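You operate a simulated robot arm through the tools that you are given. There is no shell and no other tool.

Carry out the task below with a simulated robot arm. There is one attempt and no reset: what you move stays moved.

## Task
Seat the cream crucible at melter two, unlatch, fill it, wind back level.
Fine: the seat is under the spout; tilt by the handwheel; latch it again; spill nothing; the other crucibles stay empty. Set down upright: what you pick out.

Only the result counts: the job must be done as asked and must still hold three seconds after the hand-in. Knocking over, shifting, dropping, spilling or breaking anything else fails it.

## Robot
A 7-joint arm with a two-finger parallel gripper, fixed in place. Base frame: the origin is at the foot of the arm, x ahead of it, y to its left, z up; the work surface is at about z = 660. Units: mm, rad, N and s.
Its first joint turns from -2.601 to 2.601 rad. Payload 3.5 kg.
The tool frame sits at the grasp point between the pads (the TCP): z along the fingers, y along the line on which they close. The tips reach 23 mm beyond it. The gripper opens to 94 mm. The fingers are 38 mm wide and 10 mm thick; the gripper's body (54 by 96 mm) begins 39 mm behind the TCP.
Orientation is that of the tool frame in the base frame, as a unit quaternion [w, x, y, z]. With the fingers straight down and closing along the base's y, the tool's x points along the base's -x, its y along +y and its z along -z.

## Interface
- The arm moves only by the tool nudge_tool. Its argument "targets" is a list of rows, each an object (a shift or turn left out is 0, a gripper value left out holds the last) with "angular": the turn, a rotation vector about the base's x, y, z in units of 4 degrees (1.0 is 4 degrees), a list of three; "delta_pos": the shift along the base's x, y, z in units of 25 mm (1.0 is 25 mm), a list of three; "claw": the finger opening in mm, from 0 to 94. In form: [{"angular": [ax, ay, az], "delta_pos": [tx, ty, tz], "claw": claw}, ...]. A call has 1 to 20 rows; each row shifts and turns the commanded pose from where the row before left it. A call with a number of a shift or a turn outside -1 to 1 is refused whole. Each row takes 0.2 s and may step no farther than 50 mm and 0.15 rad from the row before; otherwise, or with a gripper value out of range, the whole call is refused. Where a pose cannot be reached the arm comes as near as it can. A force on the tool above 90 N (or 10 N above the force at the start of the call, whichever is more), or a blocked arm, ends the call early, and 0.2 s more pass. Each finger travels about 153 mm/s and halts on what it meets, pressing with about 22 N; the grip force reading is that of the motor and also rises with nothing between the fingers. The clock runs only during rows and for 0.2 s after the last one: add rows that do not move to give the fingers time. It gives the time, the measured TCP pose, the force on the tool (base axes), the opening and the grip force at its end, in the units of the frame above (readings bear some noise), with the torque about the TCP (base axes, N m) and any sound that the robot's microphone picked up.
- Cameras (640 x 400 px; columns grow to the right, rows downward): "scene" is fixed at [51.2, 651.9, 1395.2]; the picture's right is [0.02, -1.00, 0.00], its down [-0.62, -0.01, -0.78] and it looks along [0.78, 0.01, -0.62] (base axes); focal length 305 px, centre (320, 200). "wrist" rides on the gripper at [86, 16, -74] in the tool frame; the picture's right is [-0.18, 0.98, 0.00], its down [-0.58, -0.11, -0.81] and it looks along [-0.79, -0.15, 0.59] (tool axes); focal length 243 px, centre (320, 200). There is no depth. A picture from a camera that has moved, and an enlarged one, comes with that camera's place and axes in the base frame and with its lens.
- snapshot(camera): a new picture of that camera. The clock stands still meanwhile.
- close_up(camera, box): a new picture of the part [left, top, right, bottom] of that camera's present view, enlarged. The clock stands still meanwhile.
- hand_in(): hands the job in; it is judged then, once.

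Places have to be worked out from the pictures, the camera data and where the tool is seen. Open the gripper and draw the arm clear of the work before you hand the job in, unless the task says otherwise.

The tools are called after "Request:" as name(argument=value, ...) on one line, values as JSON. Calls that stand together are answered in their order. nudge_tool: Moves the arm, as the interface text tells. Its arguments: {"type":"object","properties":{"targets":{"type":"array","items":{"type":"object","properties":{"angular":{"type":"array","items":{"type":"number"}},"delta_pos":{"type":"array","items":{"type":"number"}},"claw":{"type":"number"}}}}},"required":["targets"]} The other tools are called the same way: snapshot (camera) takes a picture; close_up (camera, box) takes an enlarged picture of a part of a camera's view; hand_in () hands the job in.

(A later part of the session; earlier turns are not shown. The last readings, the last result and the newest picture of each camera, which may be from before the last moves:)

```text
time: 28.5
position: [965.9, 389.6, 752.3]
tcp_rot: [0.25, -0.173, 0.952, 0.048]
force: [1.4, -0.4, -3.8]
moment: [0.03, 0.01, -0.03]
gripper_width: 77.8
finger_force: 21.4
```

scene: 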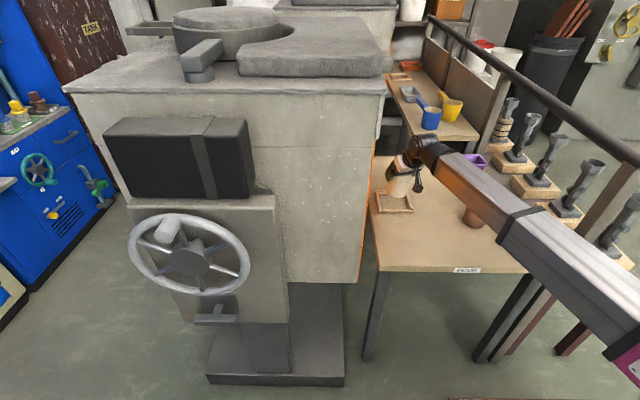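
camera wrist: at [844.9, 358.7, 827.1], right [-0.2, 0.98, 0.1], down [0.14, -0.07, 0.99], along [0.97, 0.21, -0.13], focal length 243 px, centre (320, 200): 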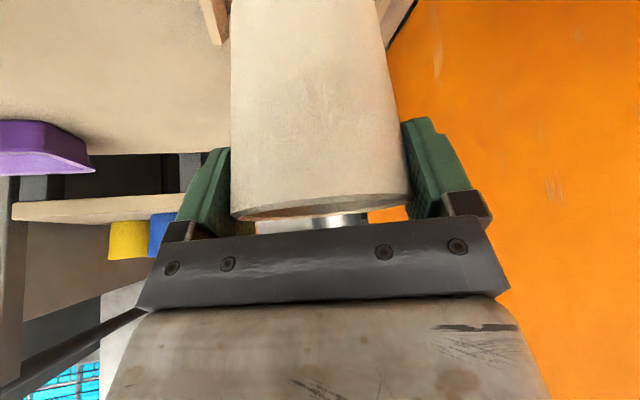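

Request:
nudge_tool(targets=[{"delta_pos": [0, 0, -0.08]}, {"delta_pos": [0, 0, -0.06]}, {}])

Request:
close_up(camera="scene", box=[365, 175, 435, 220])

```text
time: 29.3
position: [966.5, 390.2, 748.6]
tcp_rot: [0.25, -0.172, 0.952, 0.048]
force: [0.0, 0.5, -2.6]
moment: [0.02, -0.05, 0.0]
gripper_width: 77.9
finger_force: 21.9
```

```text
8.89 times, centred on (400, 198) of scene
camera zoom: at [51.2, 651.9, 1395.2], right [0.02, -1.0, 0.0], down [-0.62, -0.01, -0.78], along [0.78, 0.01, -0.62], focal length 2712 px, centre (-391, 222)
```

zoom: 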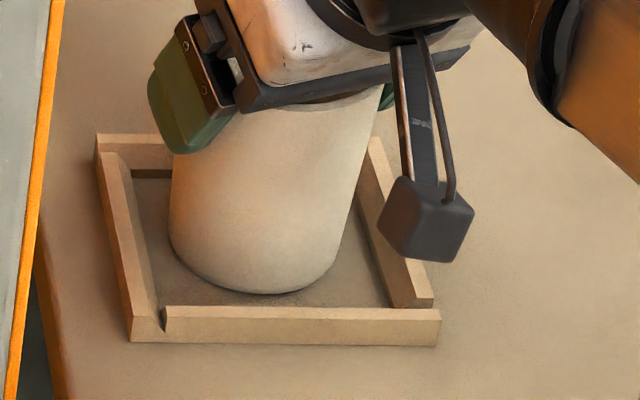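

Still about 2.7 N hanging, so it hasn't quite touched. I lower in millimetre steps until the weight comes off.

Request:
nudge_tool(targets=[{"delta_pos": [0, 0, -0.04]}, {"delta_pos": [0, 0, -0.04]}, {}])

```text
time: 30.1
position: [965.6, 389.6, 747.5]
tcp_rot: [0.25, -0.173, 0.951, 0.048]
force: [0.4, -0.3, 2.9]
moment: [0.19, 0.06, 0.02]
gripper_width: 77.9
finger_force: 22.0
```

Contact: the table now carries the crucible. I open the fingers and check it stands freely before rising.

Request:
nudge_tool(targets=[{"claw": 94}, {"claw": 94}, {}])

Request:
close_up(camera="scene", box=[365, 175, 435, 220])

Request:
snapshot(camera="wrist")

```text
time: 30.9
position: [966.0, 390.1, 747.3]
tcp_rot: [0.25, -0.172, 0.952, 0.047]
force: [0.3, 0.0, 0.2]
moment: [0.01, 0.0, 0.01]
gripper_width: 94.0
finger_force: 0.0
```

```text
8.89 times, centred on (400, 198) of scene
camera zoom: at [51.2, 651.9, 1395.2], right [0.02, -1.0, 0.0], down [-0.62, -0.01, -0.78], along [0.78, 0.01, -0.62], focal length 2712 px, centre (-391, 222)
```

zoom: 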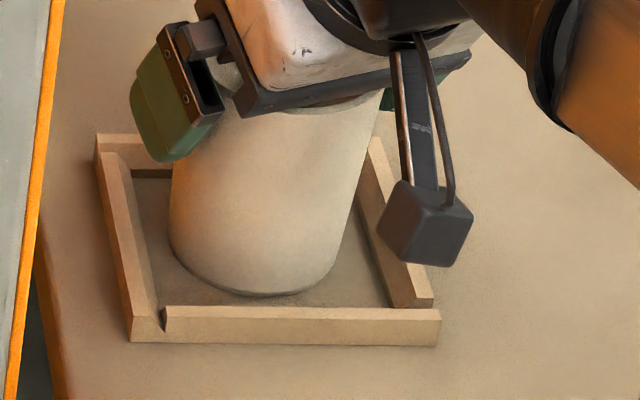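

```text
taken
camera wrist: at [855.1, 365.2, 770.6], right [-0.2, 0.98, 0.1], down [0.14, -0.07, 0.99], along [0.97, 0.21, -0.13], focal length 243 px, centre (320, 200)
```

wrist: 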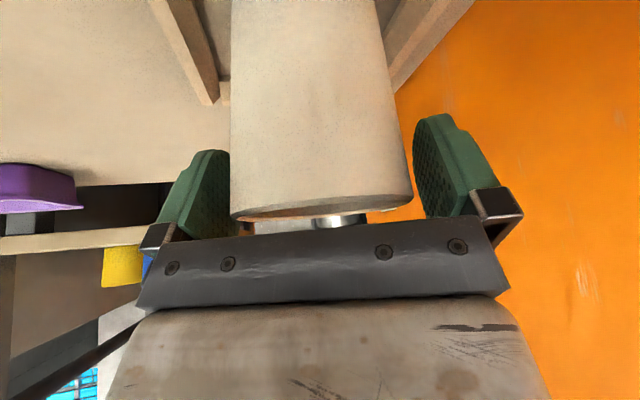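

The crucible stands in the frame on its own. I rise straight up, then draw back toward the robot.

Request:
nudge_tool(targets=[{"delta_pos": [0, 0, 0.4]}, {"delta_pos": [0, 0, 1]}, {"delta_pos": [0, 0, 1]}, {"delta_pos": [0, 0, 1]}, {"delta_pos": [-0.3, -0.1, 1]}, {"delta_pos": [-0.9, -0.5, 0.5]}, {"delta_pos": [-0.9, -0.5, 0.5]}, {"delta_pos": [-0.9, -0.5, 0.3]}, {"delta_pos": [-0.9, -0.5, 0]}, {"delta_pos": [-0.9, -0.5, 0]}, {"delta_pos": [-0.9, -0.5, 0]}, {"delta_pos": [-0.9, -0.5, 0]}, {}])

Request:
snapshot(camera="wrist")

Request:
close_up(camera="scene", box=[360, 140, 460, 220])

```text
time: 33.7
position: [799.7, 299.5, 889.1]
tcp_rot: [0.25, -0.172, 0.952, 0.047]
force: [0.0, 1.0, -0.4]
moment: [0.01, -0.02, 0.01]
gripper_width: 94.1
finger_force: 0.1
```

```text
taken
camera wrist: at [689.5, 274.4, 912.2], right [-0.2, 0.98, 0.1], down [0.14, -0.07, 0.99], along [0.97, 0.21, -0.13], focal length 243 px, centre (320, 200)
```

wrist: 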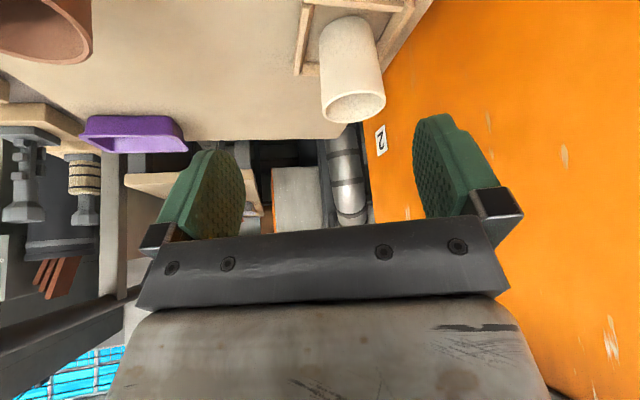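

```text
5.00 times, centred on (410, 180) of scene
camera zoom: at [51.2, 651.9, 1395.2], right [0.02, -1.0, 0.0], down [-0.62, -0.01, -0.78], along [0.78, 0.01, -0.62], focal length 1525 px, centre (-130, 300)
```

zoom: 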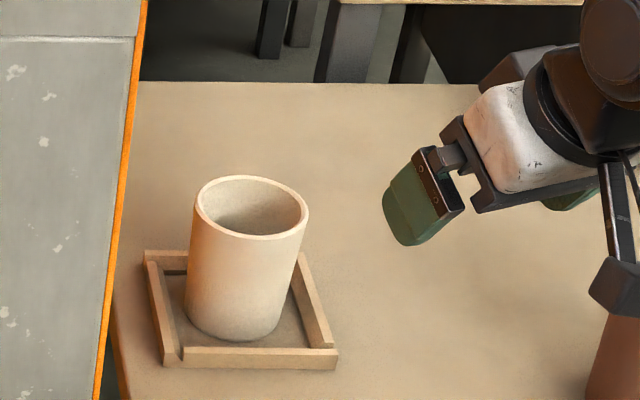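

The cream crucible stands upright inside the seat. Now I tilt the tool further up to look at the spout above it.

Request:
nudge_tool(targets=[{"angular": [0.35, -0.937, 0], "delta_pos": [-0.4, -0.3, 0.2]}, {"angular": [0.35, -0.937, 0], "delta_pos": [-0.4, -0.3, 0.2]}, {"angular": [0.35, -0.937, 0], "delta_pos": [-0.4, -0.3, 0.2]}, {"angular": [0.35, -0.937, 0], "delta_pos": [-0.4, -0.3, 0.2]}, {"angular": [0.35, -0.937, 0], "delta_pos": [-0.4, -0.3, 0.2]}, {"angular": [0.35, -0.937, 0], "delta_pos": [-0.4, -0.3, 0.2]}, {"angular": [0.35, -0.937, 0]}, {"angular": [0.35, -0.937, 0]}, {"angular": [0.35, -0.937, 0]}, {"angular": [0.35, -0.937, 0]}, {}])

Request:
snapshot(camera="wrist")

```text
time: 36.1
position: [741.0, 255.0, 920.3]
tcp_rot: [0.561, -0.148, 0.808, 0.104]
force: [-0.4, -0.5, 0.0]
moment: [-0.02, 0.02, -0.02]
gripper_width: 94.0
finger_force: 0.0
```

```text
taken
camera wrist: at [641.2, 234.3, 865.2], right [-0.29, 0.94, 0.17], down [-0.48, -0.3, 0.83], along [0.83, 0.16, 0.54], focal length 243 px, centre (320, 200)
```

wrist: 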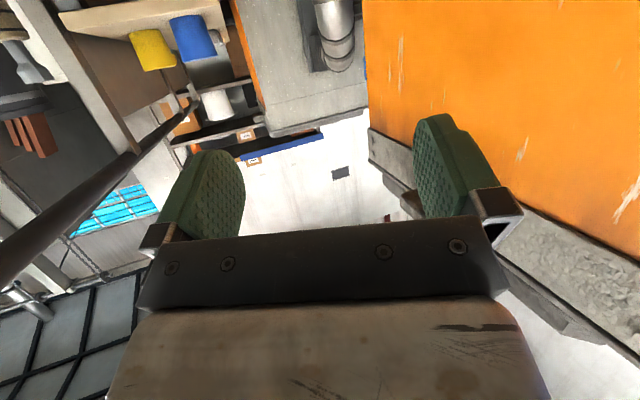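

The upper rim of the furnace is coming into view, with something protruding near the centre. I zoom in there.

Request:
close_up(camera="wrist", box=[340, 110, 460, 240])

Request:
close_up(camera="wrist", box=[440, 180, 640, 380])

```text
3.08 times, centred on (400, 175) of wrist
camera zoom: at [641.2, 234.3, 865.2], right [-0.29, 0.94, 0.17], down [-0.48, -0.3, 0.83], along [0.83, 0.16, 0.54], focal length 746 px, centre (74, 277)
```

zoom: 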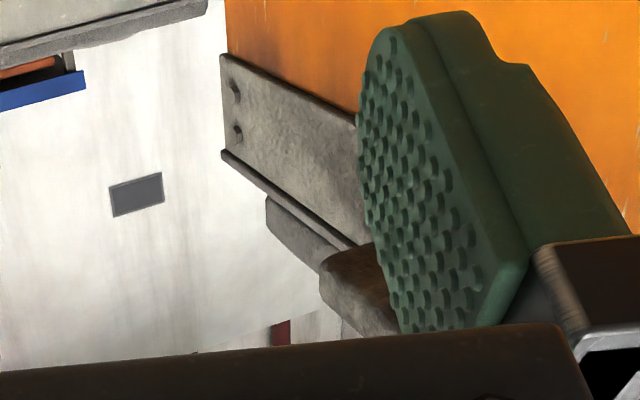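

```text
2.00 times, centred on (540, 280) of wrist
camera zoom: at [641.2, 234.3, 865.2], right [-0.29, 0.94, 0.17], down [-0.48, -0.3, 0.83], along [0.83, 0.16, 0.54], focal length 485 px, centre (-120, 40)
```

zoom: 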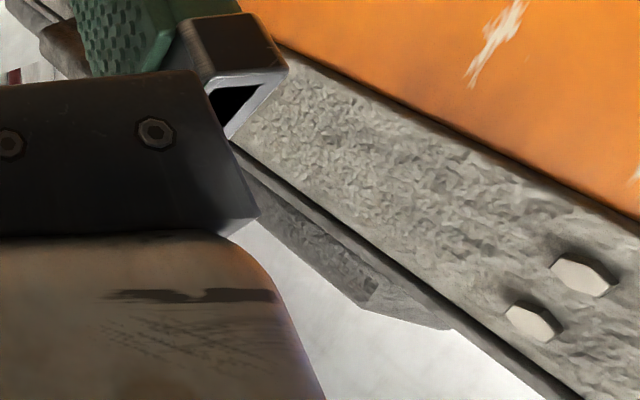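

The spout is visible just behind the right finger: a channel sticking out of the top at about x ≈ 965, y ≈ 455, z ≈ 1130. It is in line with the seat. Next I go to the front to inspect the T-handle, first drawing back and levelling the tool.

Request:
nudge_tool(targets=[{"delta_pos": [-0.5, 0.2, 0], "angular": [-0.35, 0.937, 0]}, {"delta_pos": [-0.6, 0.3, 0], "angular": [-0.35, 0.937, 0]}, {"delta_pos": [-0.6, 0.4, 0], "angular": [-0.35, 0.937, 0]}, {"delta_pos": [-0.6, 0.4, 0], "angular": [-0.35, 0.937, 0]}, {"delta_pos": [-0.6, 0.4, 0], "angular": [-0.35, 0.937, 0]}, {"delta_pos": [-0.6, 0.4, 0], "angular": [-0.35, 0.937, 0]}, {"delta_pos": [-0.6, 0.4, 0], "angular": [-0.35, 0.937, 0]}, {"delta_pos": [-0.6, 0.4, 0], "angular": [-0.35, 0.937, 0]}, {"delta_pos": [-0.6, 0.4, 0], "angular": [-0.35, 0.937, 0]}, {"delta_pos": [-0.6, 0.4, 0], "angular": [-0.35, 0.937, 0]}, {}])

```text
time: 38.5
position: [592.7, 350.8, 920.6]
tcp_rot: [0.25, -0.172, 0.951, 0.048]
force: [-0.9, -0.4, -0.7]
moment: [0.02, -0.01, -0.01]
gripper_width: 93.9
finger_force: 0.1
```

Good. Now I swing around to the front of the pedestal, turning the tool with the arm.

Request:
nudge_tool(targets=[{"delta_pos": [-0.85, 0.8, 0], "angular": [0, 0, 1]}, {"delta_pos": [-0.85, 0.9, -0.1], "angular": [0, 0, 1]}, {"delta_pos": [-0.85, 1, -0.2], "angular": [0, 0, 1]}, {"delta_pos": [-0.85, 1, -0.3], "angular": [0, 0, 1]}, {"delta_pos": [-0.85, 1, -0.3], "angular": [0, 0, 1]}, {"delta_pos": [-0.85, 1, -0.3], "angular": [0, 0, 1]}, {"delta_pos": [-0.85, 1, -0.4], "angular": [0, 0, 1]}, {"delta_pos": [-0.85, 1, -0.4], "angular": [0, 0, 1]}, {"delta_pos": [-0.85, 1, -0.4], "angular": [0, 0, 1]}, {"delta_pos": [-0.85, 1, -0.4], "angular": [0, 0, 1]}, {"delta_pos": [-0.6, 1, -0.4]}, {"delta_pos": [-0.4, 1, -0.4]}, {}])

Request:
snapshot(camera="wrist")

Request:
snapshot(camera="scene")

```text
time: 41.3
position: [358.1, 639.1, 828.4]
tcp_rot: [0.219, -0.488, 0.835, 0.13]
force: [0.3, 0.7, 0.0]
moment: [-0.02, -0.02, 0.04]
gripper_width: 94.2
finger_force: 0.2
```

```text
taken
camera wrist: at [288.6, 549.1, 851.9], right [-0.78, 0.62, 0.1], down [0.15, 0.04, 0.99], along [0.61, 0.78, -0.13], focal length 243 px, centre (320, 200)
```

wrist: 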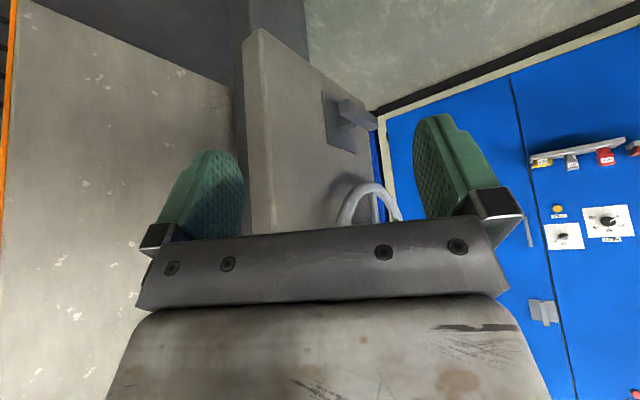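

```text
taken
```

scene: 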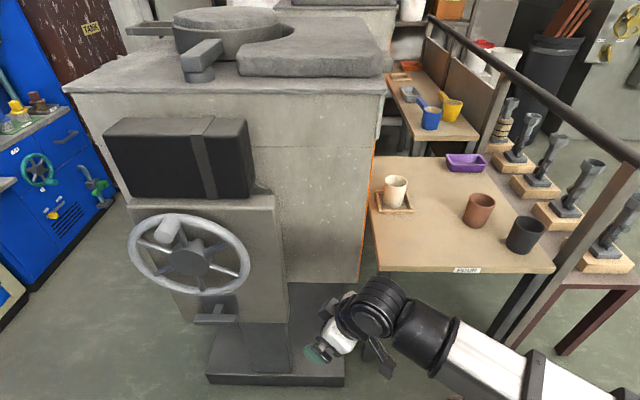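

The T-handle and its plate are in view. I zoom in on them.

Request:
close_up(camera="wrist", box=[230, 20, 430, 230])

Request:
close_up(camera="scene", box=[170, 280, 270, 340])

Request:
close_up(camera="scene", box=[160, 20, 260, 95])

```text
1.90 times, centred on (330, 125) of wrist
camera zoom: at [288.6, 549.1, 851.9], right [-0.78, 0.62, 0.1], down [0.15, 0.04, 0.99], along [0.61, 0.78, -0.13], focal length 462 px, centre (301, 343)
```

zoom: 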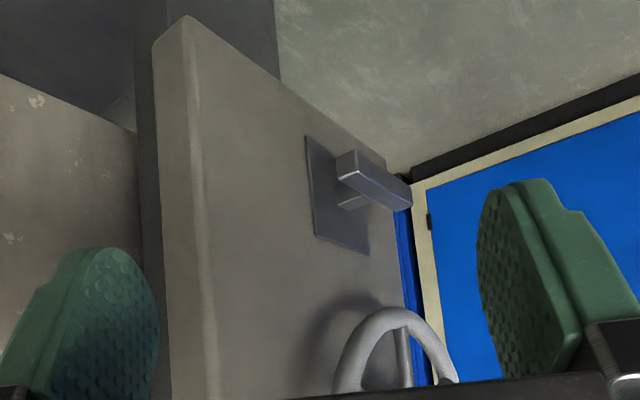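

```text
6.40 times, centred on (220, 310) of scene
camera zoom: at [51.2, 651.9, 1395.2], right [0.02, -1.0, 0.0], down [-0.62, -0.01, -0.78], along [0.78, 0.01, -0.62], focal length 1952 px, centre (960, -504)
```

zoom: 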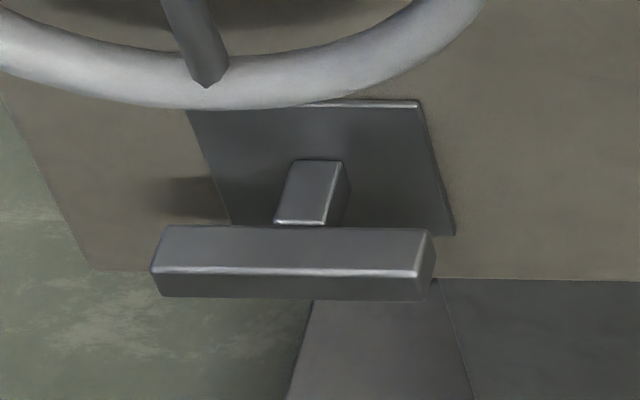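

```text
5.33 times, centred on (210, 58) of scene
camera zoom: at [51.2, 651.9, 1395.2], right [0.02, -1.0, 0.0], down [-0.62, -0.01, -0.78], along [0.78, 0.01, -0.62], focal length 1627 px, centre (907, 960)
```

zoom: 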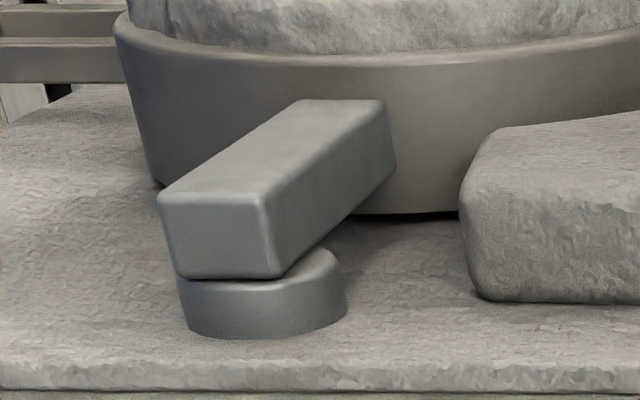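

The T-handle is a square stem on a plate with a cross-bar, directly below the wheel, so it is most likely a pull-type latch. I want the tool horizontal with the fingers above and below the bar, so I first tilt the tool out to horizontal in free space.

Request:
nudge_tool(targets=[{"delta_pos": [-0.05, 0.16, -0.2], "angular": [0.875, -0.485, 0]}, {"delta_pos": [-0.05, 0.16, -0.2], "angular": [0.875, -0.485, 0]}, {"delta_pos": [-0.05, 0.16, -0.2], "angular": [0.875, -0.485, 0]}, {"delta_pos": [-0.05, 0.16, -0.2], "angular": [0.875, -0.485, 0]}, {"delta_pos": [-0.05, 0.16, -0.2], "angular": [0.875, -0.485, 0]}, {"delta_pos": [-0.05, 0.16, -0.2], "angular": [0.875, -0.485, 0]}, {"delta_pos": [-0.05, 0.16, -0.2], "angular": [0.875, -0.485, 0]}, {"delta_pos": [-0.05, 0.16, -0.2], "angular": [0.875, -0.485, 0]}, {"delta_pos": [-0.05, 0.16, -0.2], "angular": [0.875, -0.485, 0]}, {"delta_pos": [-0.05, 0.16, -0.2], "angular": [0.875, -0.485, 0]}, {"delta_pos": [-0.05, 0.16, -0.2], "angular": [0.875, -0.485, 0]}, {"delta_pos": [-0.05, 0.16, -0.2], "angular": [0.875, -0.485, 0]}, {"delta_pos": [-0.05, 0.16, -0.2], "angular": [0.875, -0.485, 0]}, {"delta_pos": [-0.05, 0.16, -0.2], "angular": [0.875, -0.485, 0]}, {"delta_pos": [0, 0, 0], "angular": [0.875, -0.485, 0]}, {}])

Request:
snapshot(camera="wrist")

Request:
snapshot(camera="scene")

```text
time: 44.7
position: [342.4, 692.5, 764.2]
tcp_rot: [0.592, -0.362, 0.633, 0.343]
force: [-1.2, -0.6, 0.5]
moment: [0.0, 0.01, 0.0]
gripper_width: 93.8
finger_force: 0.1
out of reach, approached as far as the arm can: row 13
```

```text
taken
camera wrist: at [288.3, 631.2, 682.7], right [-0.84, 0.5, 0.19], down [-0.29, -0.72, 0.63], along [0.45, 0.48, 0.75], focal length 243 px, centre (320, 200)
```

wrist: 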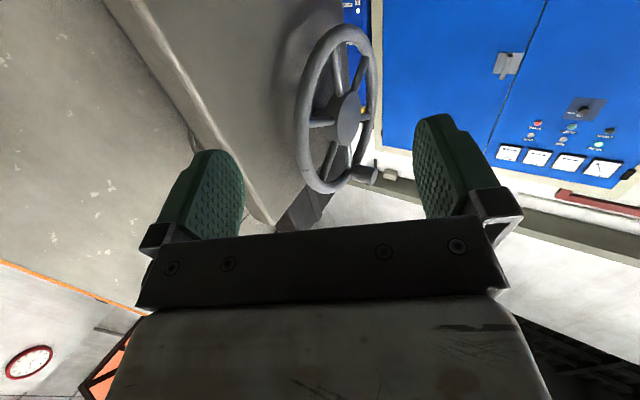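

```text
taken
```

scene: 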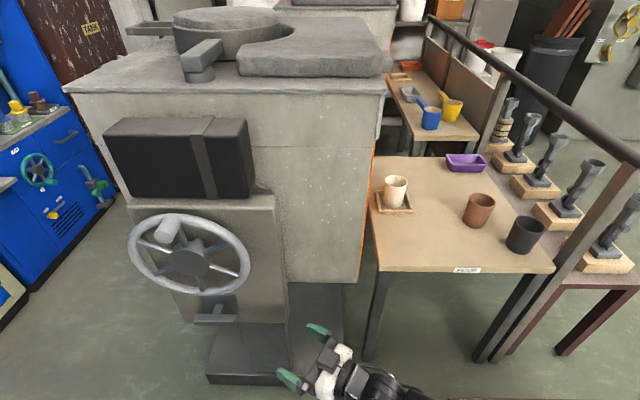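

The tool is nearly horizontal and I get a clear look at the wheel with the knob at its top. Now I roll the gripper about its own axis so that the fingers close vertically.

Request:
nudge_tool(targets=[{"angular": [0.5, 0.866, 0]}, {"angular": [0.5, 0.866, 0]}, {"angular": [0.5, 0.866, 0]}, {"angular": [0.5, 0.866, 0]}, {"angular": [0.5, 0.866, 0]}, {"angular": [0.5, 0.866, 0]}, {"angular": [0.5, 0.866, 0]}, {"angular": [0.5, 0.866, 0]}, {"angular": [0.5, 0.866, 0]}, {"angular": [0.5, 0.866, 0]}, {}])

Request:
snapshot(camera="wrist")

```text
time: 47.1
position: [343.5, 694.0, 763.4]
tcp_rot: [0.431, -0.137, 0.712, 0.538]
force: [0.6, 1.0, -0.7]
moment: [0.02, -0.01, -0.02]
gripper_width: 94.0
finger_force: 0.1
```

```text
taken
camera wrist: at [247.0, 655.4, 713.1], right [-0.54, 0.33, 0.78], down [0.04, -0.91, 0.41], along [0.84, 0.25, 0.48], focal length 243 px, centre (320, 200)
```

wrist: 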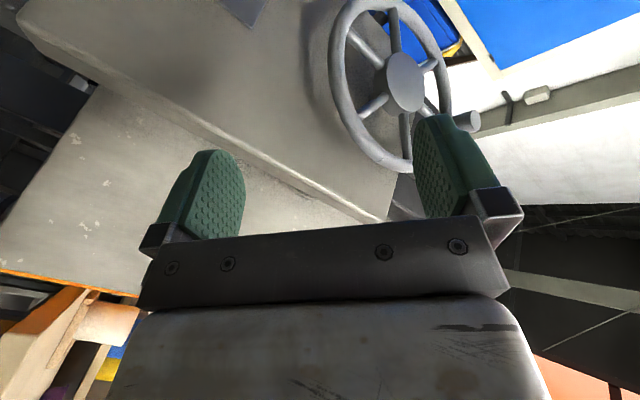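

The roll works without trouble. I continue it to 90° and then turn the tool to point more along +x.

Request:
nudge_tool(targets=[{"angular": [0.5, 0.866, 0]}, {"angular": [0.5, 0.866, 0]}, {"angular": [0.5, 0.866, 0]}, {"angular": [0.5, 0.866, 0]}, {"angular": [0.5, 0.866, 0]}, {"angular": [0.5, 0.866, 0]}, {"angular": [0.5, 0.866, 0]}, {"angular": [0.5, 0.866, 0]}, {"angular": [0.5, 0.866, 0]}, {"angular": [0.5, 0.866, 0]}, {"angular": [0.5, 0.866, 0]}, {"angular": [0.5, 0.866, 0]}, {}])

Request:
snapshot(camera="wrist")

```text
time: 49.9
position: [343.3, 691.6, 764.3]
tcp_rot: [0.172, 0.151, 0.691, 0.686]
force: [0.5, 0.7, 0.1]
moment: [0.0, -0.02, 0.02]
gripper_width: 94.2
finger_force: 0.0
```

```text
taken
camera wrist: at [231.6, 662.9, 778.2], right [0.14, -0.07, 0.99], down [0.17, -0.98, -0.09], along [0.98, 0.18, -0.13], focal length 243 px, centre (320, 200)
```

wrist: 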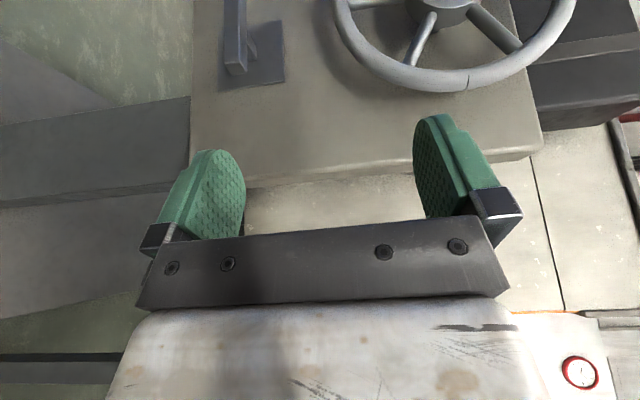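

The fingers now close vertically (tool y up). I turn to about 35° azimuth while moving down to a point in front of the T-bar.

Request:
nudge_tool(targets=[{"angular": [0, 0, -1], "delta_pos": [0, 0.5, -0.5]}, {"angular": [0, 0, -1], "delta_pos": [0, 0.8, -0.5]}, {"angular": [0, 0, -1], "delta_pos": [0, 0.8, -0.5]}, {"angular": [0, 0, -1], "delta_pos": [0, 0.8, -0.5]}, {"angular": [0, 0, -1], "delta_pos": [0, 0.8, -0.5]}, {"angular": [0, 0, -1], "delta_pos": [0, 0.8, -0.5]}, {"angular": [0, 0, -1], "delta_pos": [0, 0.8, -0.5]}, {"delta_pos": [0, 0.5, -0.5]}, {}])

Request:
snapshot(camera="wrist")

Request:
close_up(camera="scene", box=[150, 250, 310, 390])

```text
time: 51.9
position: [339.7, 837.2, 663.5]
tcp_rot: [0.332, 0.315, 0.635, 0.622]
force: [-0.9, 0.5, -0.6]
moment: [0.03, -0.01, -0.01]
gripper_width: 93.9
finger_force: 0.0
```

```text
taken
camera wrist: at [228.7, 864.7, 678.6], right [0.09, -0.12, 0.99], down [-0.32, -0.94, -0.09], along [0.94, -0.3, -0.13], focal length 243 px, centre (320, 200)
```

wrist: 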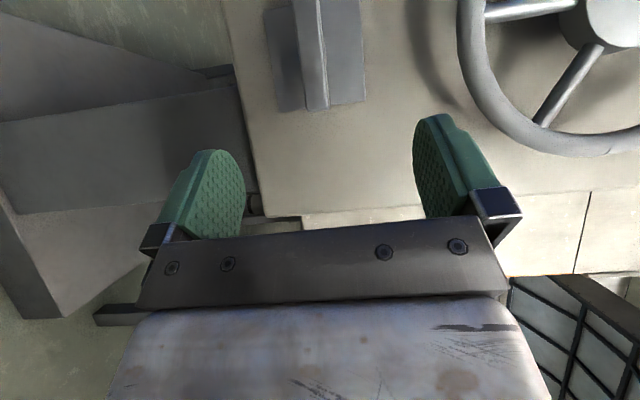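

```text
2.86 times, centred on (230, 320) of scene
camera zoom: at [51.2, 651.9, 1395.2], right [0.02, -1.0, 0.0], down [-0.62, -0.01, -0.78], along [0.78, 0.01, -0.62], focal length 872 px, centre (577, -143)
```

zoom: 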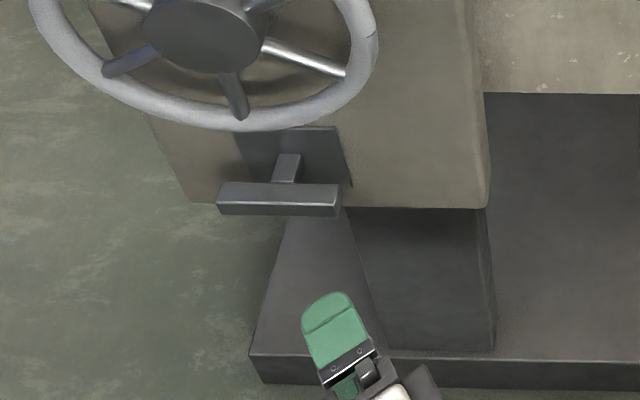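

The T-bar and plate are directly ahead. I zoom in with the wrist camera to fix the bar's position and dimensions.

Request:
close_up(camera="wrist", box=[220, 0, 420, 130])

```text
3.08 times, centred on (320, 65) of wrist
camera zoom: at [228.7, 864.7, 678.6], right [0.09, -0.12, 0.99], down [-0.32, -0.94, -0.09], along [0.94, -0.3, -0.13], focal length 746 px, centre (320, 615)
```

zoom: 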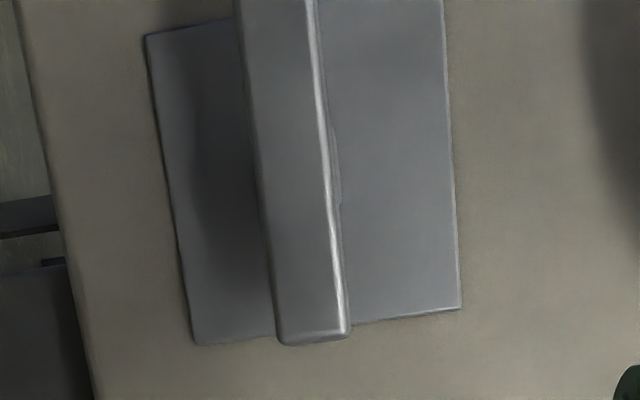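

Triangulation puts the bar at y 874–982, x 466–487, z about 647–664, with the plate at x ≈ 515. I approach along the tool axis, stopping short for a check.

Request:
nudge_tool(targets=[{"delta_pos": [0.81, 0.58, -0.08]}, {"delta_pos": [0.95, 0.65, -0.08]}, {"delta_pos": [0.95, 0.65, -0.08]}, {"delta_pos": [0.95, 0.65, -0.08]}, {"delta_pos": [0.5, 0.35, -0.04]}, {}])

Request:
snapshot(camera="wrist")

Request:
close_up(camera="scene", box=[150, 250, 310, 390])

```text
time: 53.3
position: [446.7, 910.5, 655.4]
tcp_rot: [0.332, 0.314, 0.635, 0.623]
force: [-0.3, 0.1, 0.6]
moment: [0.0, -0.03, -0.03]
gripper_width: 93.9
finger_force: 0.0
```

```text
taken
camera wrist: at [336.1, 936.7, 669.3], right [0.09, -0.12, 0.99], down [-0.31, -0.94, -0.09], along [0.94, -0.3, -0.13], focal length 243 px, centre (320, 200)
```

wrist: 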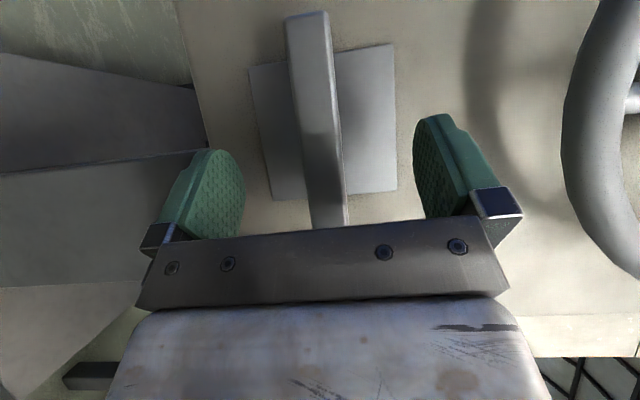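

```text
2.86 times, centred on (230, 320) of scene
camera zoom: at [51.2, 651.9, 1395.2], right [0.02, -1.0, 0.0], down [-0.62, -0.01, -0.78], along [0.78, 0.01, -0.62], focal length 872 px, centre (577, -143)
```

zoom: 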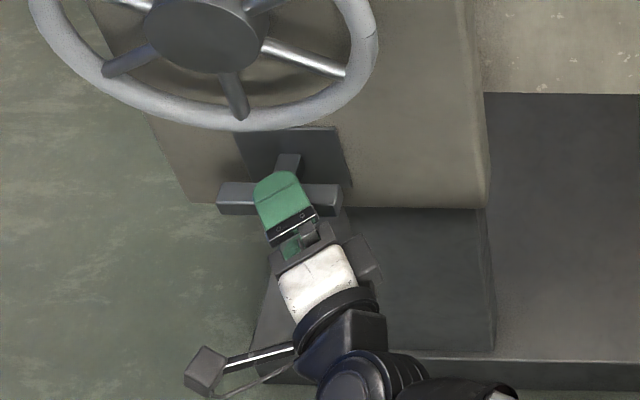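

The fingers are above and below the bar and it is centred between them. I go in the last 30 mm and close.

Request:
nudge_tool(targets=[{"delta_pos": [0.6, 0.42, 0]}, {"delta_pos": [0.4, 0.28, 0]}, {}, {"claw": 0}, {"claw": 0}, {"claw": 0}, {"claw": 0}])

Request:
snapshot(camera="wrist")

```text
time: 54.9
position: [472.3, 925.4, 654.3]
tcp_rot: [0.331, 0.316, 0.634, 0.623]
force: [0.7, 3.1, 5.1]
moment: [1.28, 1.58, -0.48]
gripper_width: 22.4
finger_force: 44.8
```

```text
taken
camera wrist: at [360.5, 953.1, 669.8], right [0.09, -0.13, 0.99], down [-0.32, -0.94, -0.09], along [0.94, -0.3, -0.13], focal length 243 px, centre (320, 200)
```

wrist: 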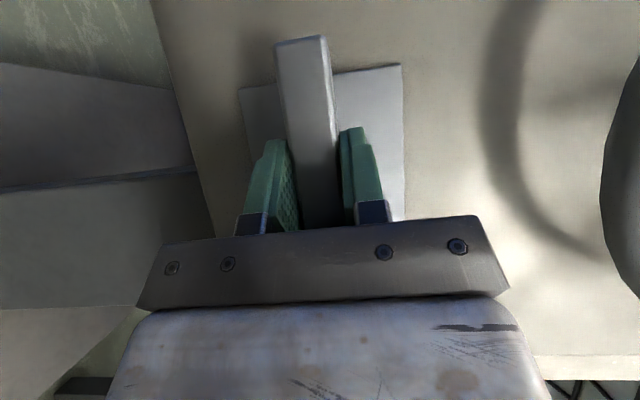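

The bar is gripped (22 mm). I test a gentle pull outward along −x and watch force and travel.

Request:
nudge_tool(targets=[{"delta_pos": [-0.2, 0, 0]}, {"delta_pos": [-0.2, 0, 0]}, {}])

Request:
close_up(camera="scene", box=[150, 250, 310, 390])

Request:
snapshot(camera="wrist")

```text
time: 55.7
position: [462.4, 925.7, 654.4]
tcp_rot: [0.333, 0.314, 0.634, 0.623]
force: [23.8, -0.7, 3.9]
moment: [1.34, 1.05, -1.17]
gripper_width: 22.3
finger_force: 45.5
```

```text
2.86 times, centred on (230, 320) of scene
camera zoom: at [51.2, 651.9, 1395.2], right [0.02, -1.0, 0.0], down [-0.62, -0.01, -0.78], along [0.78, 0.01, -0.62], focal length 872 px, centre (577, -143)
```

zoom: 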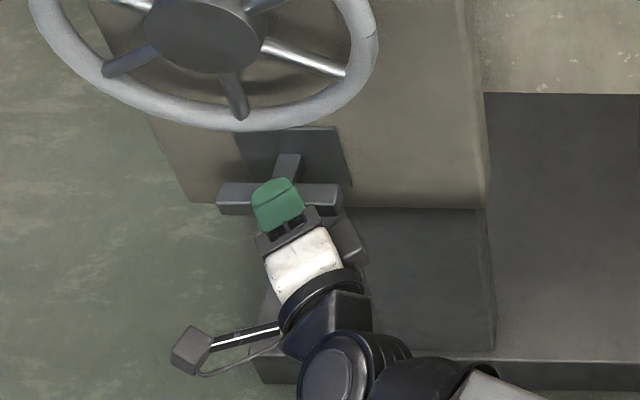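

```text
taken
camera wrist: at [350.9, 952.4, 669.6], right [0.09, -0.12, 0.99], down [-0.32, -0.94, -0.09], along [0.94, -0.3, -0.13], focal length 243 px, centre (320, 200)
```

wrist: 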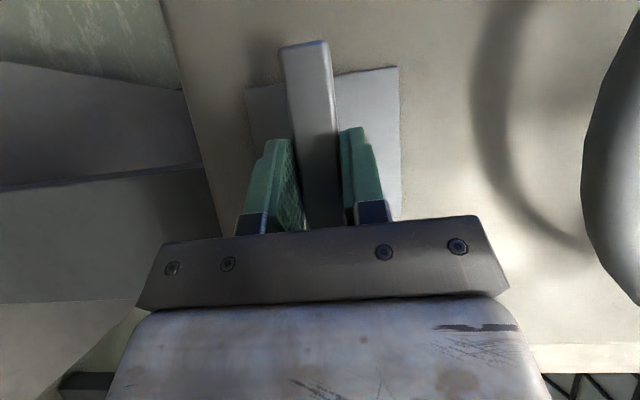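

The fingers slipped along the bar at about 24 N while the bar stayed put, so it isn't a simple pull. I go back in and gently test vertical motion.

Request:
nudge_tool(targets=[{"delta_pos": [0.2, 0, 0]}, {"delta_pos": [0.2, 0, 0]}, {}])

Request:
nudge_tool(targets=[{"delta_pos": [0, 0, 0.1]}, {"delta_pos": [0, 0, 0.1]}, {}])

Request:
nudge_tool(targets=[{"delta_pos": [0, 0, -0.1]}, {"delta_pos": [0, 0, -0.1]}, {}])

Request:
nudge_tool(targets=[{"delta_pos": [0, 0, -0.1]}, {"delta_pos": [0, 0, -0.1]}, {}])

```text
time: 56.5
position: [471.5, 929.1, 655.5]
tcp_rot: [0.331, 0.312, 0.636, 0.623]
force: [-31.7, -0.2, 9.4]
moment: [1.3, 1.2, 0.37]
gripper_width: 22.5
finger_force: 45.0
```

```text
time: 57.3
position: [472.2, 927.7, 655.6]
tcp_rot: [0.329, 0.314, 0.638, 0.622]
force: [-25.1, 3.0, -50.0]
moment: [1.78, 0.59, -1.05]
gripper_width: 22.5
finger_force: 44.9
```

```text
time: 58.1
position: [472.1, 928.4, 654.6]
tcp_rot: [0.33, 0.312, 0.636, 0.624]
force: [-12.2, 16.6, -9.8]
moment: [1.24, 1.36, 0.97]
gripper_width: 22.6
finger_force: 44.8
```

```text
time: 58.9
position: [473.1, 926.4, 656.0]
tcp_rot: [0.336, 0.313, 0.632, 0.624]
force: [0.9, 31.1, 66.0]
moment: [1.2, 0.95, -0.07]
gripper_width: 22.9
finger_force: 44.7
```

Vertical motion is stiff both ways. I return to neutral and test turning the T about its stem axis (x).

Request:
nudge_tool(targets=[{"delta_pos": [0, 0, 0.1]}, {"delta_pos": [0, 0, 0.1]}, {}])

Request:
nudge_tool(targets=[{"angular": [0.5, 0, 0]}, {"angular": [0.5, 0, 0]}, {}])

Request:
close_up(camera="scene", box=[150, 250, 310, 390])

```text
time: 59.7
position: [473.2, 925.5, 654.7]
tcp_rot: [0.332, 0.314, 0.635, 0.623]
force: [0.5, 14.5, 32.3]
moment: [1.3, 0.77, -0.03]
gripper_width: 22.7
finger_force: 45.0
```

```text
time: 60.5
position: [472.6, 925.5, 653.7]
tcp_rot: [0.32, 0.326, 0.613, 0.645]
force: [-6.0, -8.1, 14.1]
moment: [0.07, 1.16, 0.72]
gripper_width: 22.1
finger_force: 44.6
```

```text
2.86 times, centred on (230, 320) of scene
camera zoom: at [51.2, 651.9, 1395.2], right [0.02, -1.0, 0.0], down [-0.62, -0.01, -0.78], along [0.78, 0.01, -0.62], focal length 872 px, centre (577, -143)
```

zoom: 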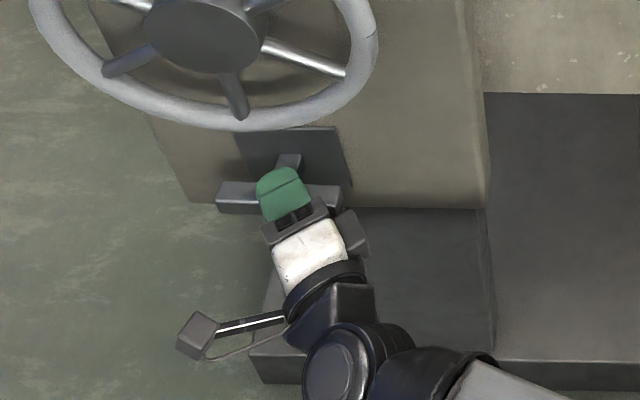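

Rotation changed the moment only slightly. I turn a few more degrees the same way to see whether the bar follows.

Request:
nudge_tool(targets=[{"angular": [0.5, 0, 0]}, {"angular": [0.5, 0, 0]}, {}])

Request:
close_up(camera="wrist", box=[220, 20, 420, 240])

Request:
close_up(camera="scene", box=[170, 280, 270, 340])

```text
time: 61.3
position: [472.6, 925.7, 654.0]
tcp_rot: [0.309, 0.338, 0.589, 0.666]
force: [-11.6, -17.5, 1.9]
moment: [0.01, 1.56, -0.16]
gripper_width: 22.6
finger_force: 44.7
```

```text
1.82 times, centred on (320, 130) of wrist
camera zoom: at [360.9, 950.5, 672.9], right [0.09, -0.26, 0.96], down [-0.32, -0.92, -0.22], along [0.94, -0.28, -0.17], focal length 441 px, centre (320, 327)
```

zoom: 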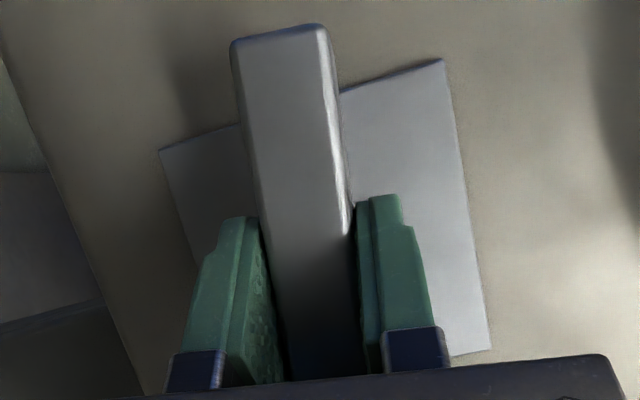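

```text
6.40 times, centred on (220, 310) of scene
camera zoom: at [51.2, 651.9, 1395.2], right [0.02, -1.0, 0.0], down [-0.62, -0.01, -0.78], along [0.78, 0.01, -0.62], focal length 1952 px, centre (960, -504)
```

zoom: 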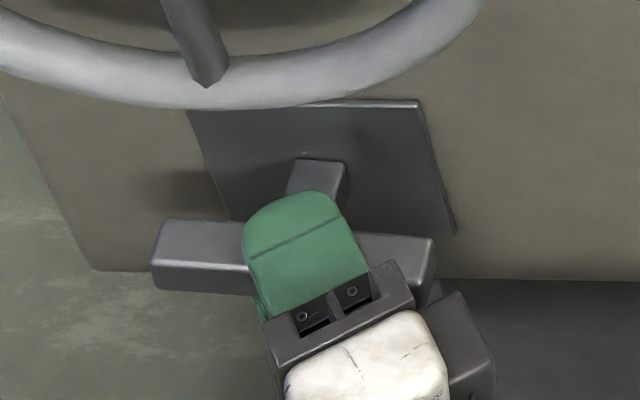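

The bar has turned: its left end rose in the scene view while the plate stayed put. So the latch is a turning T-handle and it moves in this sense with almost no resistance. I continue turning it.

Request:
nudge_tool(targets=[{"angular": [0.6, 0, 0]}, {"angular": [0.6, 0, 0]}, {"angular": [0.6, 0, 0]}, {"angular": [0.6, 0, 0]}, {"angular": [0.6, 0, 0]}, {}])

Request:
close_up(camera="wrist", box=[220, 20, 420, 240])

Request:
close_up(camera="scene", box=[170, 280, 270, 340])

```text
time: 62.7
position: [473.1, 926.8, 653.6]
tcp_rot: [0.272, 0.367, 0.517, 0.724]
force: [-13.6, -25.1, -15.5]
moment: [-0.01, 1.7, 0.2]
gripper_width: 22.2
finger_force: 44.9
```

```text
1.82 times, centred on (320, 130) of wrist
camera zoom: at [361.1, 946.8, 676.9], right [0.09, -0.45, 0.89], down [-0.32, -0.86, -0.41], along [0.94, -0.24, -0.22], focal length 441 px, centre (320, 327)
```

zoom: 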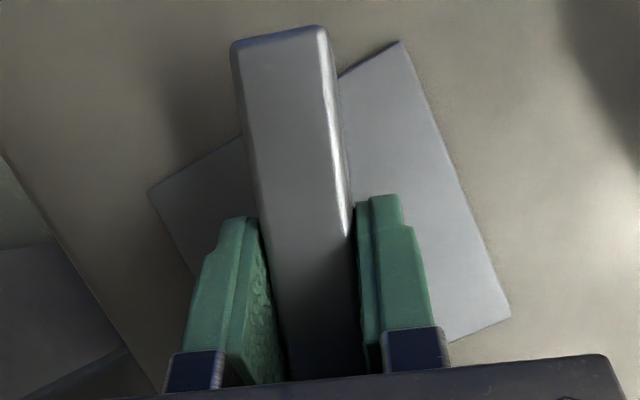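

```text
6.40 times, centred on (220, 310) of scene
camera zoom: at [51.2, 651.9, 1395.2], right [0.02, -1.0, 0.0], down [-0.62, -0.01, -0.78], along [0.78, 0.01, -0.62], focal length 1952 px, centre (960, -504)
```

zoom: 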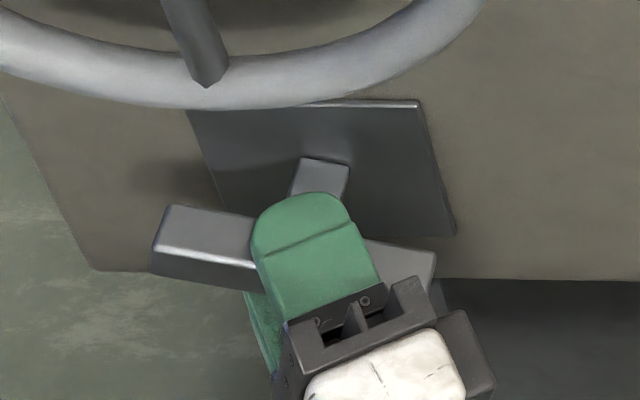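

It follows freely, now about 20° turned. I keep turning it in the same sense, watching reach and force.

Request:
nudge_tool(targets=[{"angular": [0.7, 0, 0]}, {"angular": [0.7, 0, 0]}, {"angular": [0.7, 0, 0]}, {"angular": [0.7, 0, 0]}, {"angular": [0.7, 0, 0]}, {"angular": [0.7, 0, 0]}, {}])

Request:
close_up(camera="scene", box=[150, 260, 290, 360])

Request:
close_up(camera="wrist", box=[220, 20, 420, 240])

```text
time: 64.3
position: [472.7, 927.2, 653.2]
tcp_rot: [0.216, 0.404, 0.405, 0.791]
force: [-5.3, -18.0, -24.6]
moment: [-0.05, 1.26, 1.08]
gripper_width: 22.5
finger_force: 45.1
```

```text
4.00 times, centred on (220, 310) of scene
camera zoom: at [51.2, 651.9, 1395.2], right [0.02, -1.0, 0.0], down [-0.62, -0.01, -0.78], along [0.78, 0.01, -0.62], focal length 1220 px, centre (720, -240)
```

zoom: 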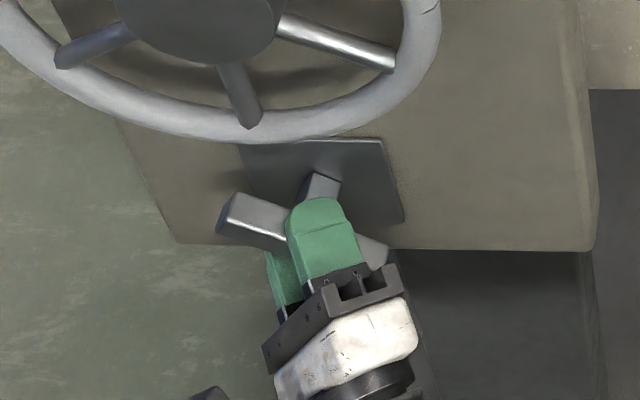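

```text
1.82 times, centred on (320, 130) of wrist
camera zoom: at [361.2, 940.2, 681.3], right [0.09, -0.69, 0.72], down [-0.32, -0.7, -0.64], along [0.94, -0.17, -0.28], focal length 441 px, centre (320, 327)
```

zoom: 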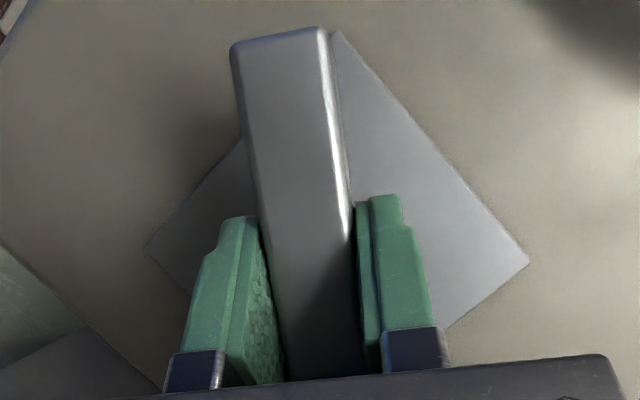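

About 37° turned, still free. I continue.

Request:
nudge_tool(targets=[{"angular": [0.7, 0, 0]}, {"angular": [0.7, 0, 0]}, {"angular": [0.7, 0, 0]}, {"angular": [0.7, 0, 0]}, {"angular": [0.7, 0, 0]}, {"angular": [0.7, 0, 0]}, {}])

Request:
close_up(camera="scene", box=[150, 260, 290, 360])

Request:
close_up(camera="wrist", box=[220, 20, 420, 240])

```text
time: 65.9
position: [472.3, 927.7, 653.4]
tcp_rot: [0.153, 0.431, 0.287, 0.842]
force: [-5.2, -2.8, -30.2]
moment: [-0.03, 1.63, 0.87]
gripper_width: 22.4
finger_force: 44.6
```

```text
4.00 times, centred on (220, 310) of scene
camera zoom: at [51.2, 651.9, 1395.2], right [0.02, -1.0, 0.0], down [-0.62, -0.01, -0.78], along [0.78, 0.01, -0.62], focal length 1220 px, centre (720, -240)
```

zoom: 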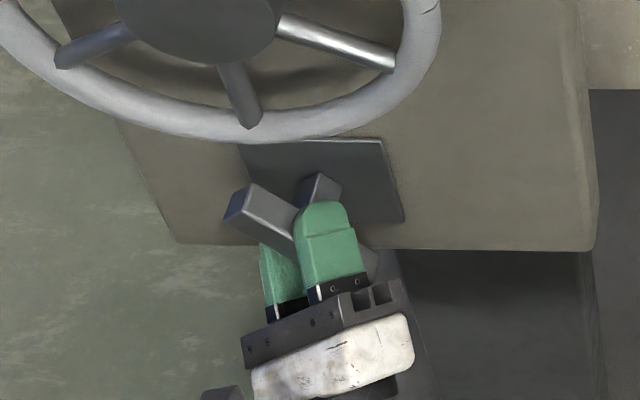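

```text
1.82 times, centred on (320, 130) of wrist
camera zoom: at [361.4, 932.5, 683.9], right [0.1, -0.87, 0.49], down [-0.32, -0.49, -0.81], along [0.94, -0.08, -0.32], focal length 441 px, centre (320, 327)
```

zoom: 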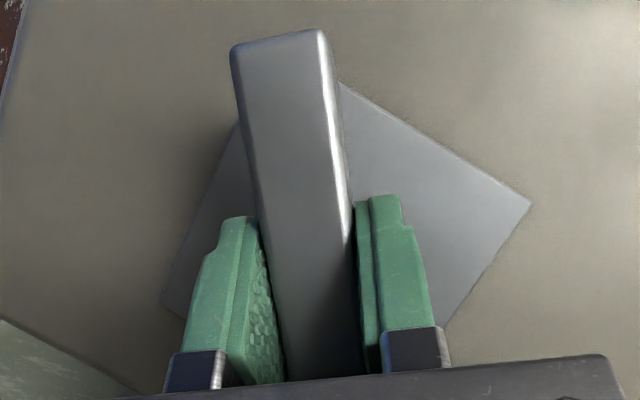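

About 54° and still turning freely. I go on toward 90°.

Request:
nudge_tool(targets=[{"angular": [0.7, 0, 0]}, {"angular": [0.7, 0, 0]}, {"angular": [0.7, 0, 0]}, {"angular": [0.7, 0, 0]}, {"angular": [0.7, 0, 0]}, {"angular": [0.7, 0, 0]}, {}])

Request:
close_up(camera="wrist", box=[220, 20, 420, 240])

Request:
close_up(camera="scene", box=[150, 260, 290, 360])

```text
time: 67.5
position: [471.7, 928.8, 652.4]
tcp_rot: [0.089, 0.449, 0.163, 0.874]
force: [-0.8, 17.6, -29.3]
moment: [-0.07, -0.1, 1.77]
gripper_width: 22.3
finger_force: 45.1
```

```text
1.82 times, centred on (320, 130) of wrist
camera zoom: at [361.4, 924.3, 683.8], right [0.1, -0.97, 0.22], down [-0.32, -0.24, -0.92], along [0.94, 0.02, -0.33], focal length 441 px, centre (320, 327)
```

zoom: 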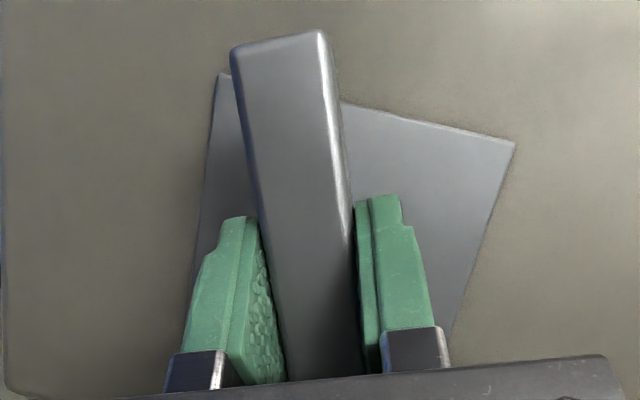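

```text
4.00 times, centred on (220, 310) of scene
camera zoom: at [51.2, 651.9, 1395.2], right [0.02, -1.0, 0.0], down [-0.62, -0.01, -0.78], along [0.78, 0.01, -0.62], focal length 1220 px, centre (720, -240)
```

zoom: 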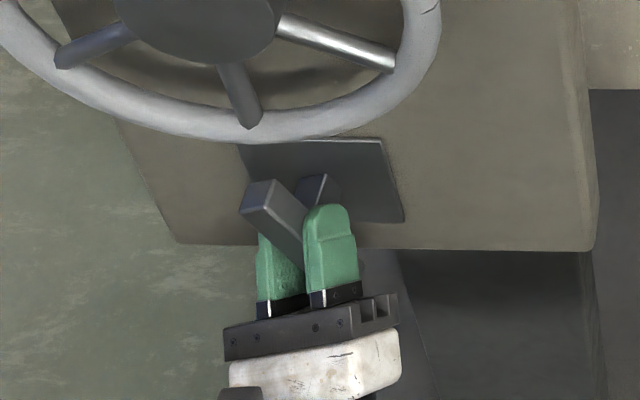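

About 70° turned. A small side load has built up, so I relieve it with a small shift and carry on to about 88°.

Request:
nudge_tool(targets=[{"angular": [0.7, 0, 0], "delta_pos": [0, 0.05, -0.08]}, {"angular": [0.7, 0, 0]}, {"angular": [0.7, 0, 0]}, {"angular": [0.7, 0, 0]}, {"angular": [0.7, 0, 0]}, {"angular": [0.7, 0, 0]}, {}])

Request:
close_up(camera="wrist", box=[220, 20, 420, 240])

Request:
close_up(camera="scene", box=[150, 260, 290, 360])

```text
time: 69.1
position: [473.8, 929.0, 651.9]
tcp_rot: [0.023, 0.456, 0.032, 0.889]
force: [6.3, 28.9, -2.4]
moment: [-0.11, -0.55, 1.79]
gripper_width: 22.2
finger_force: 44.7
```

```text
1.82 times, centred on (320, 130) of wrist
camera zoom: at [361.4, 916.3, 681.0], right [0.1, -0.99, -0.07], down [-0.32, 0.04, -0.95], along [0.94, 0.12, -0.31], focal length 441 px, centre (320, 327)
```

zoom: 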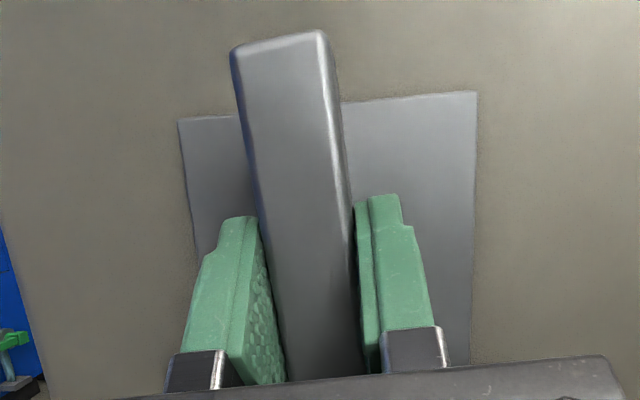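

```text
4.00 times, centred on (220, 310) of scene
camera zoom: at [51.2, 651.9, 1395.2], right [0.02, -1.0, 0.0], down [-0.62, -0.01, -0.78], along [0.78, 0.01, -0.62], focal length 1220 px, centre (720, -240)
```

zoom: 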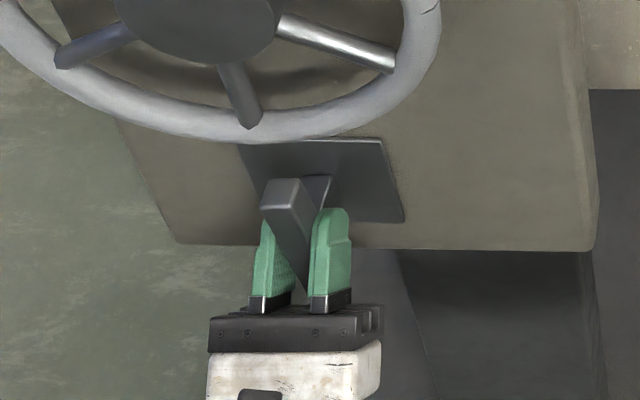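

About 87° turned, the bar is almost vertical. I go a few more degrees to see whether there's a stop.

Request:
nudge_tool(targets=[{"angular": [0.5, 0, 0], "delta_pos": [0, 0.06, 0]}, {"angular": [0.5, 0, 0]}, {}])

Request:
close_up(camera="scene", box=[150, 260, 290, 360])

```text
time: 69.9
position: [473.4, 930.7, 650.9]
tcp_rot: [0.006, 0.457, 0.001, 0.89]
force: [2.0, 24.4, 1.8]
moment: [-0.09, -0.61, 1.88]
gripper_width: 22.4
finger_force: 45.1
```

```text
4.00 times, centred on (220, 310) of scene
camera zoom: at [51.2, 651.9, 1395.2], right [0.02, -1.0, 0.0], down [-0.62, -0.01, -0.78], along [0.78, 0.01, -0.62], focal length 1220 px, centre (720, -240)
```

zoom: 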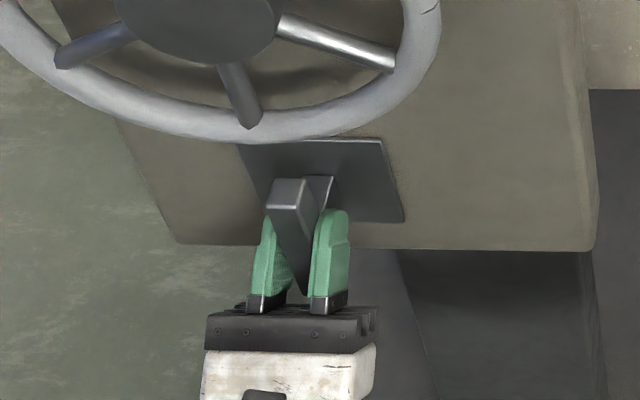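

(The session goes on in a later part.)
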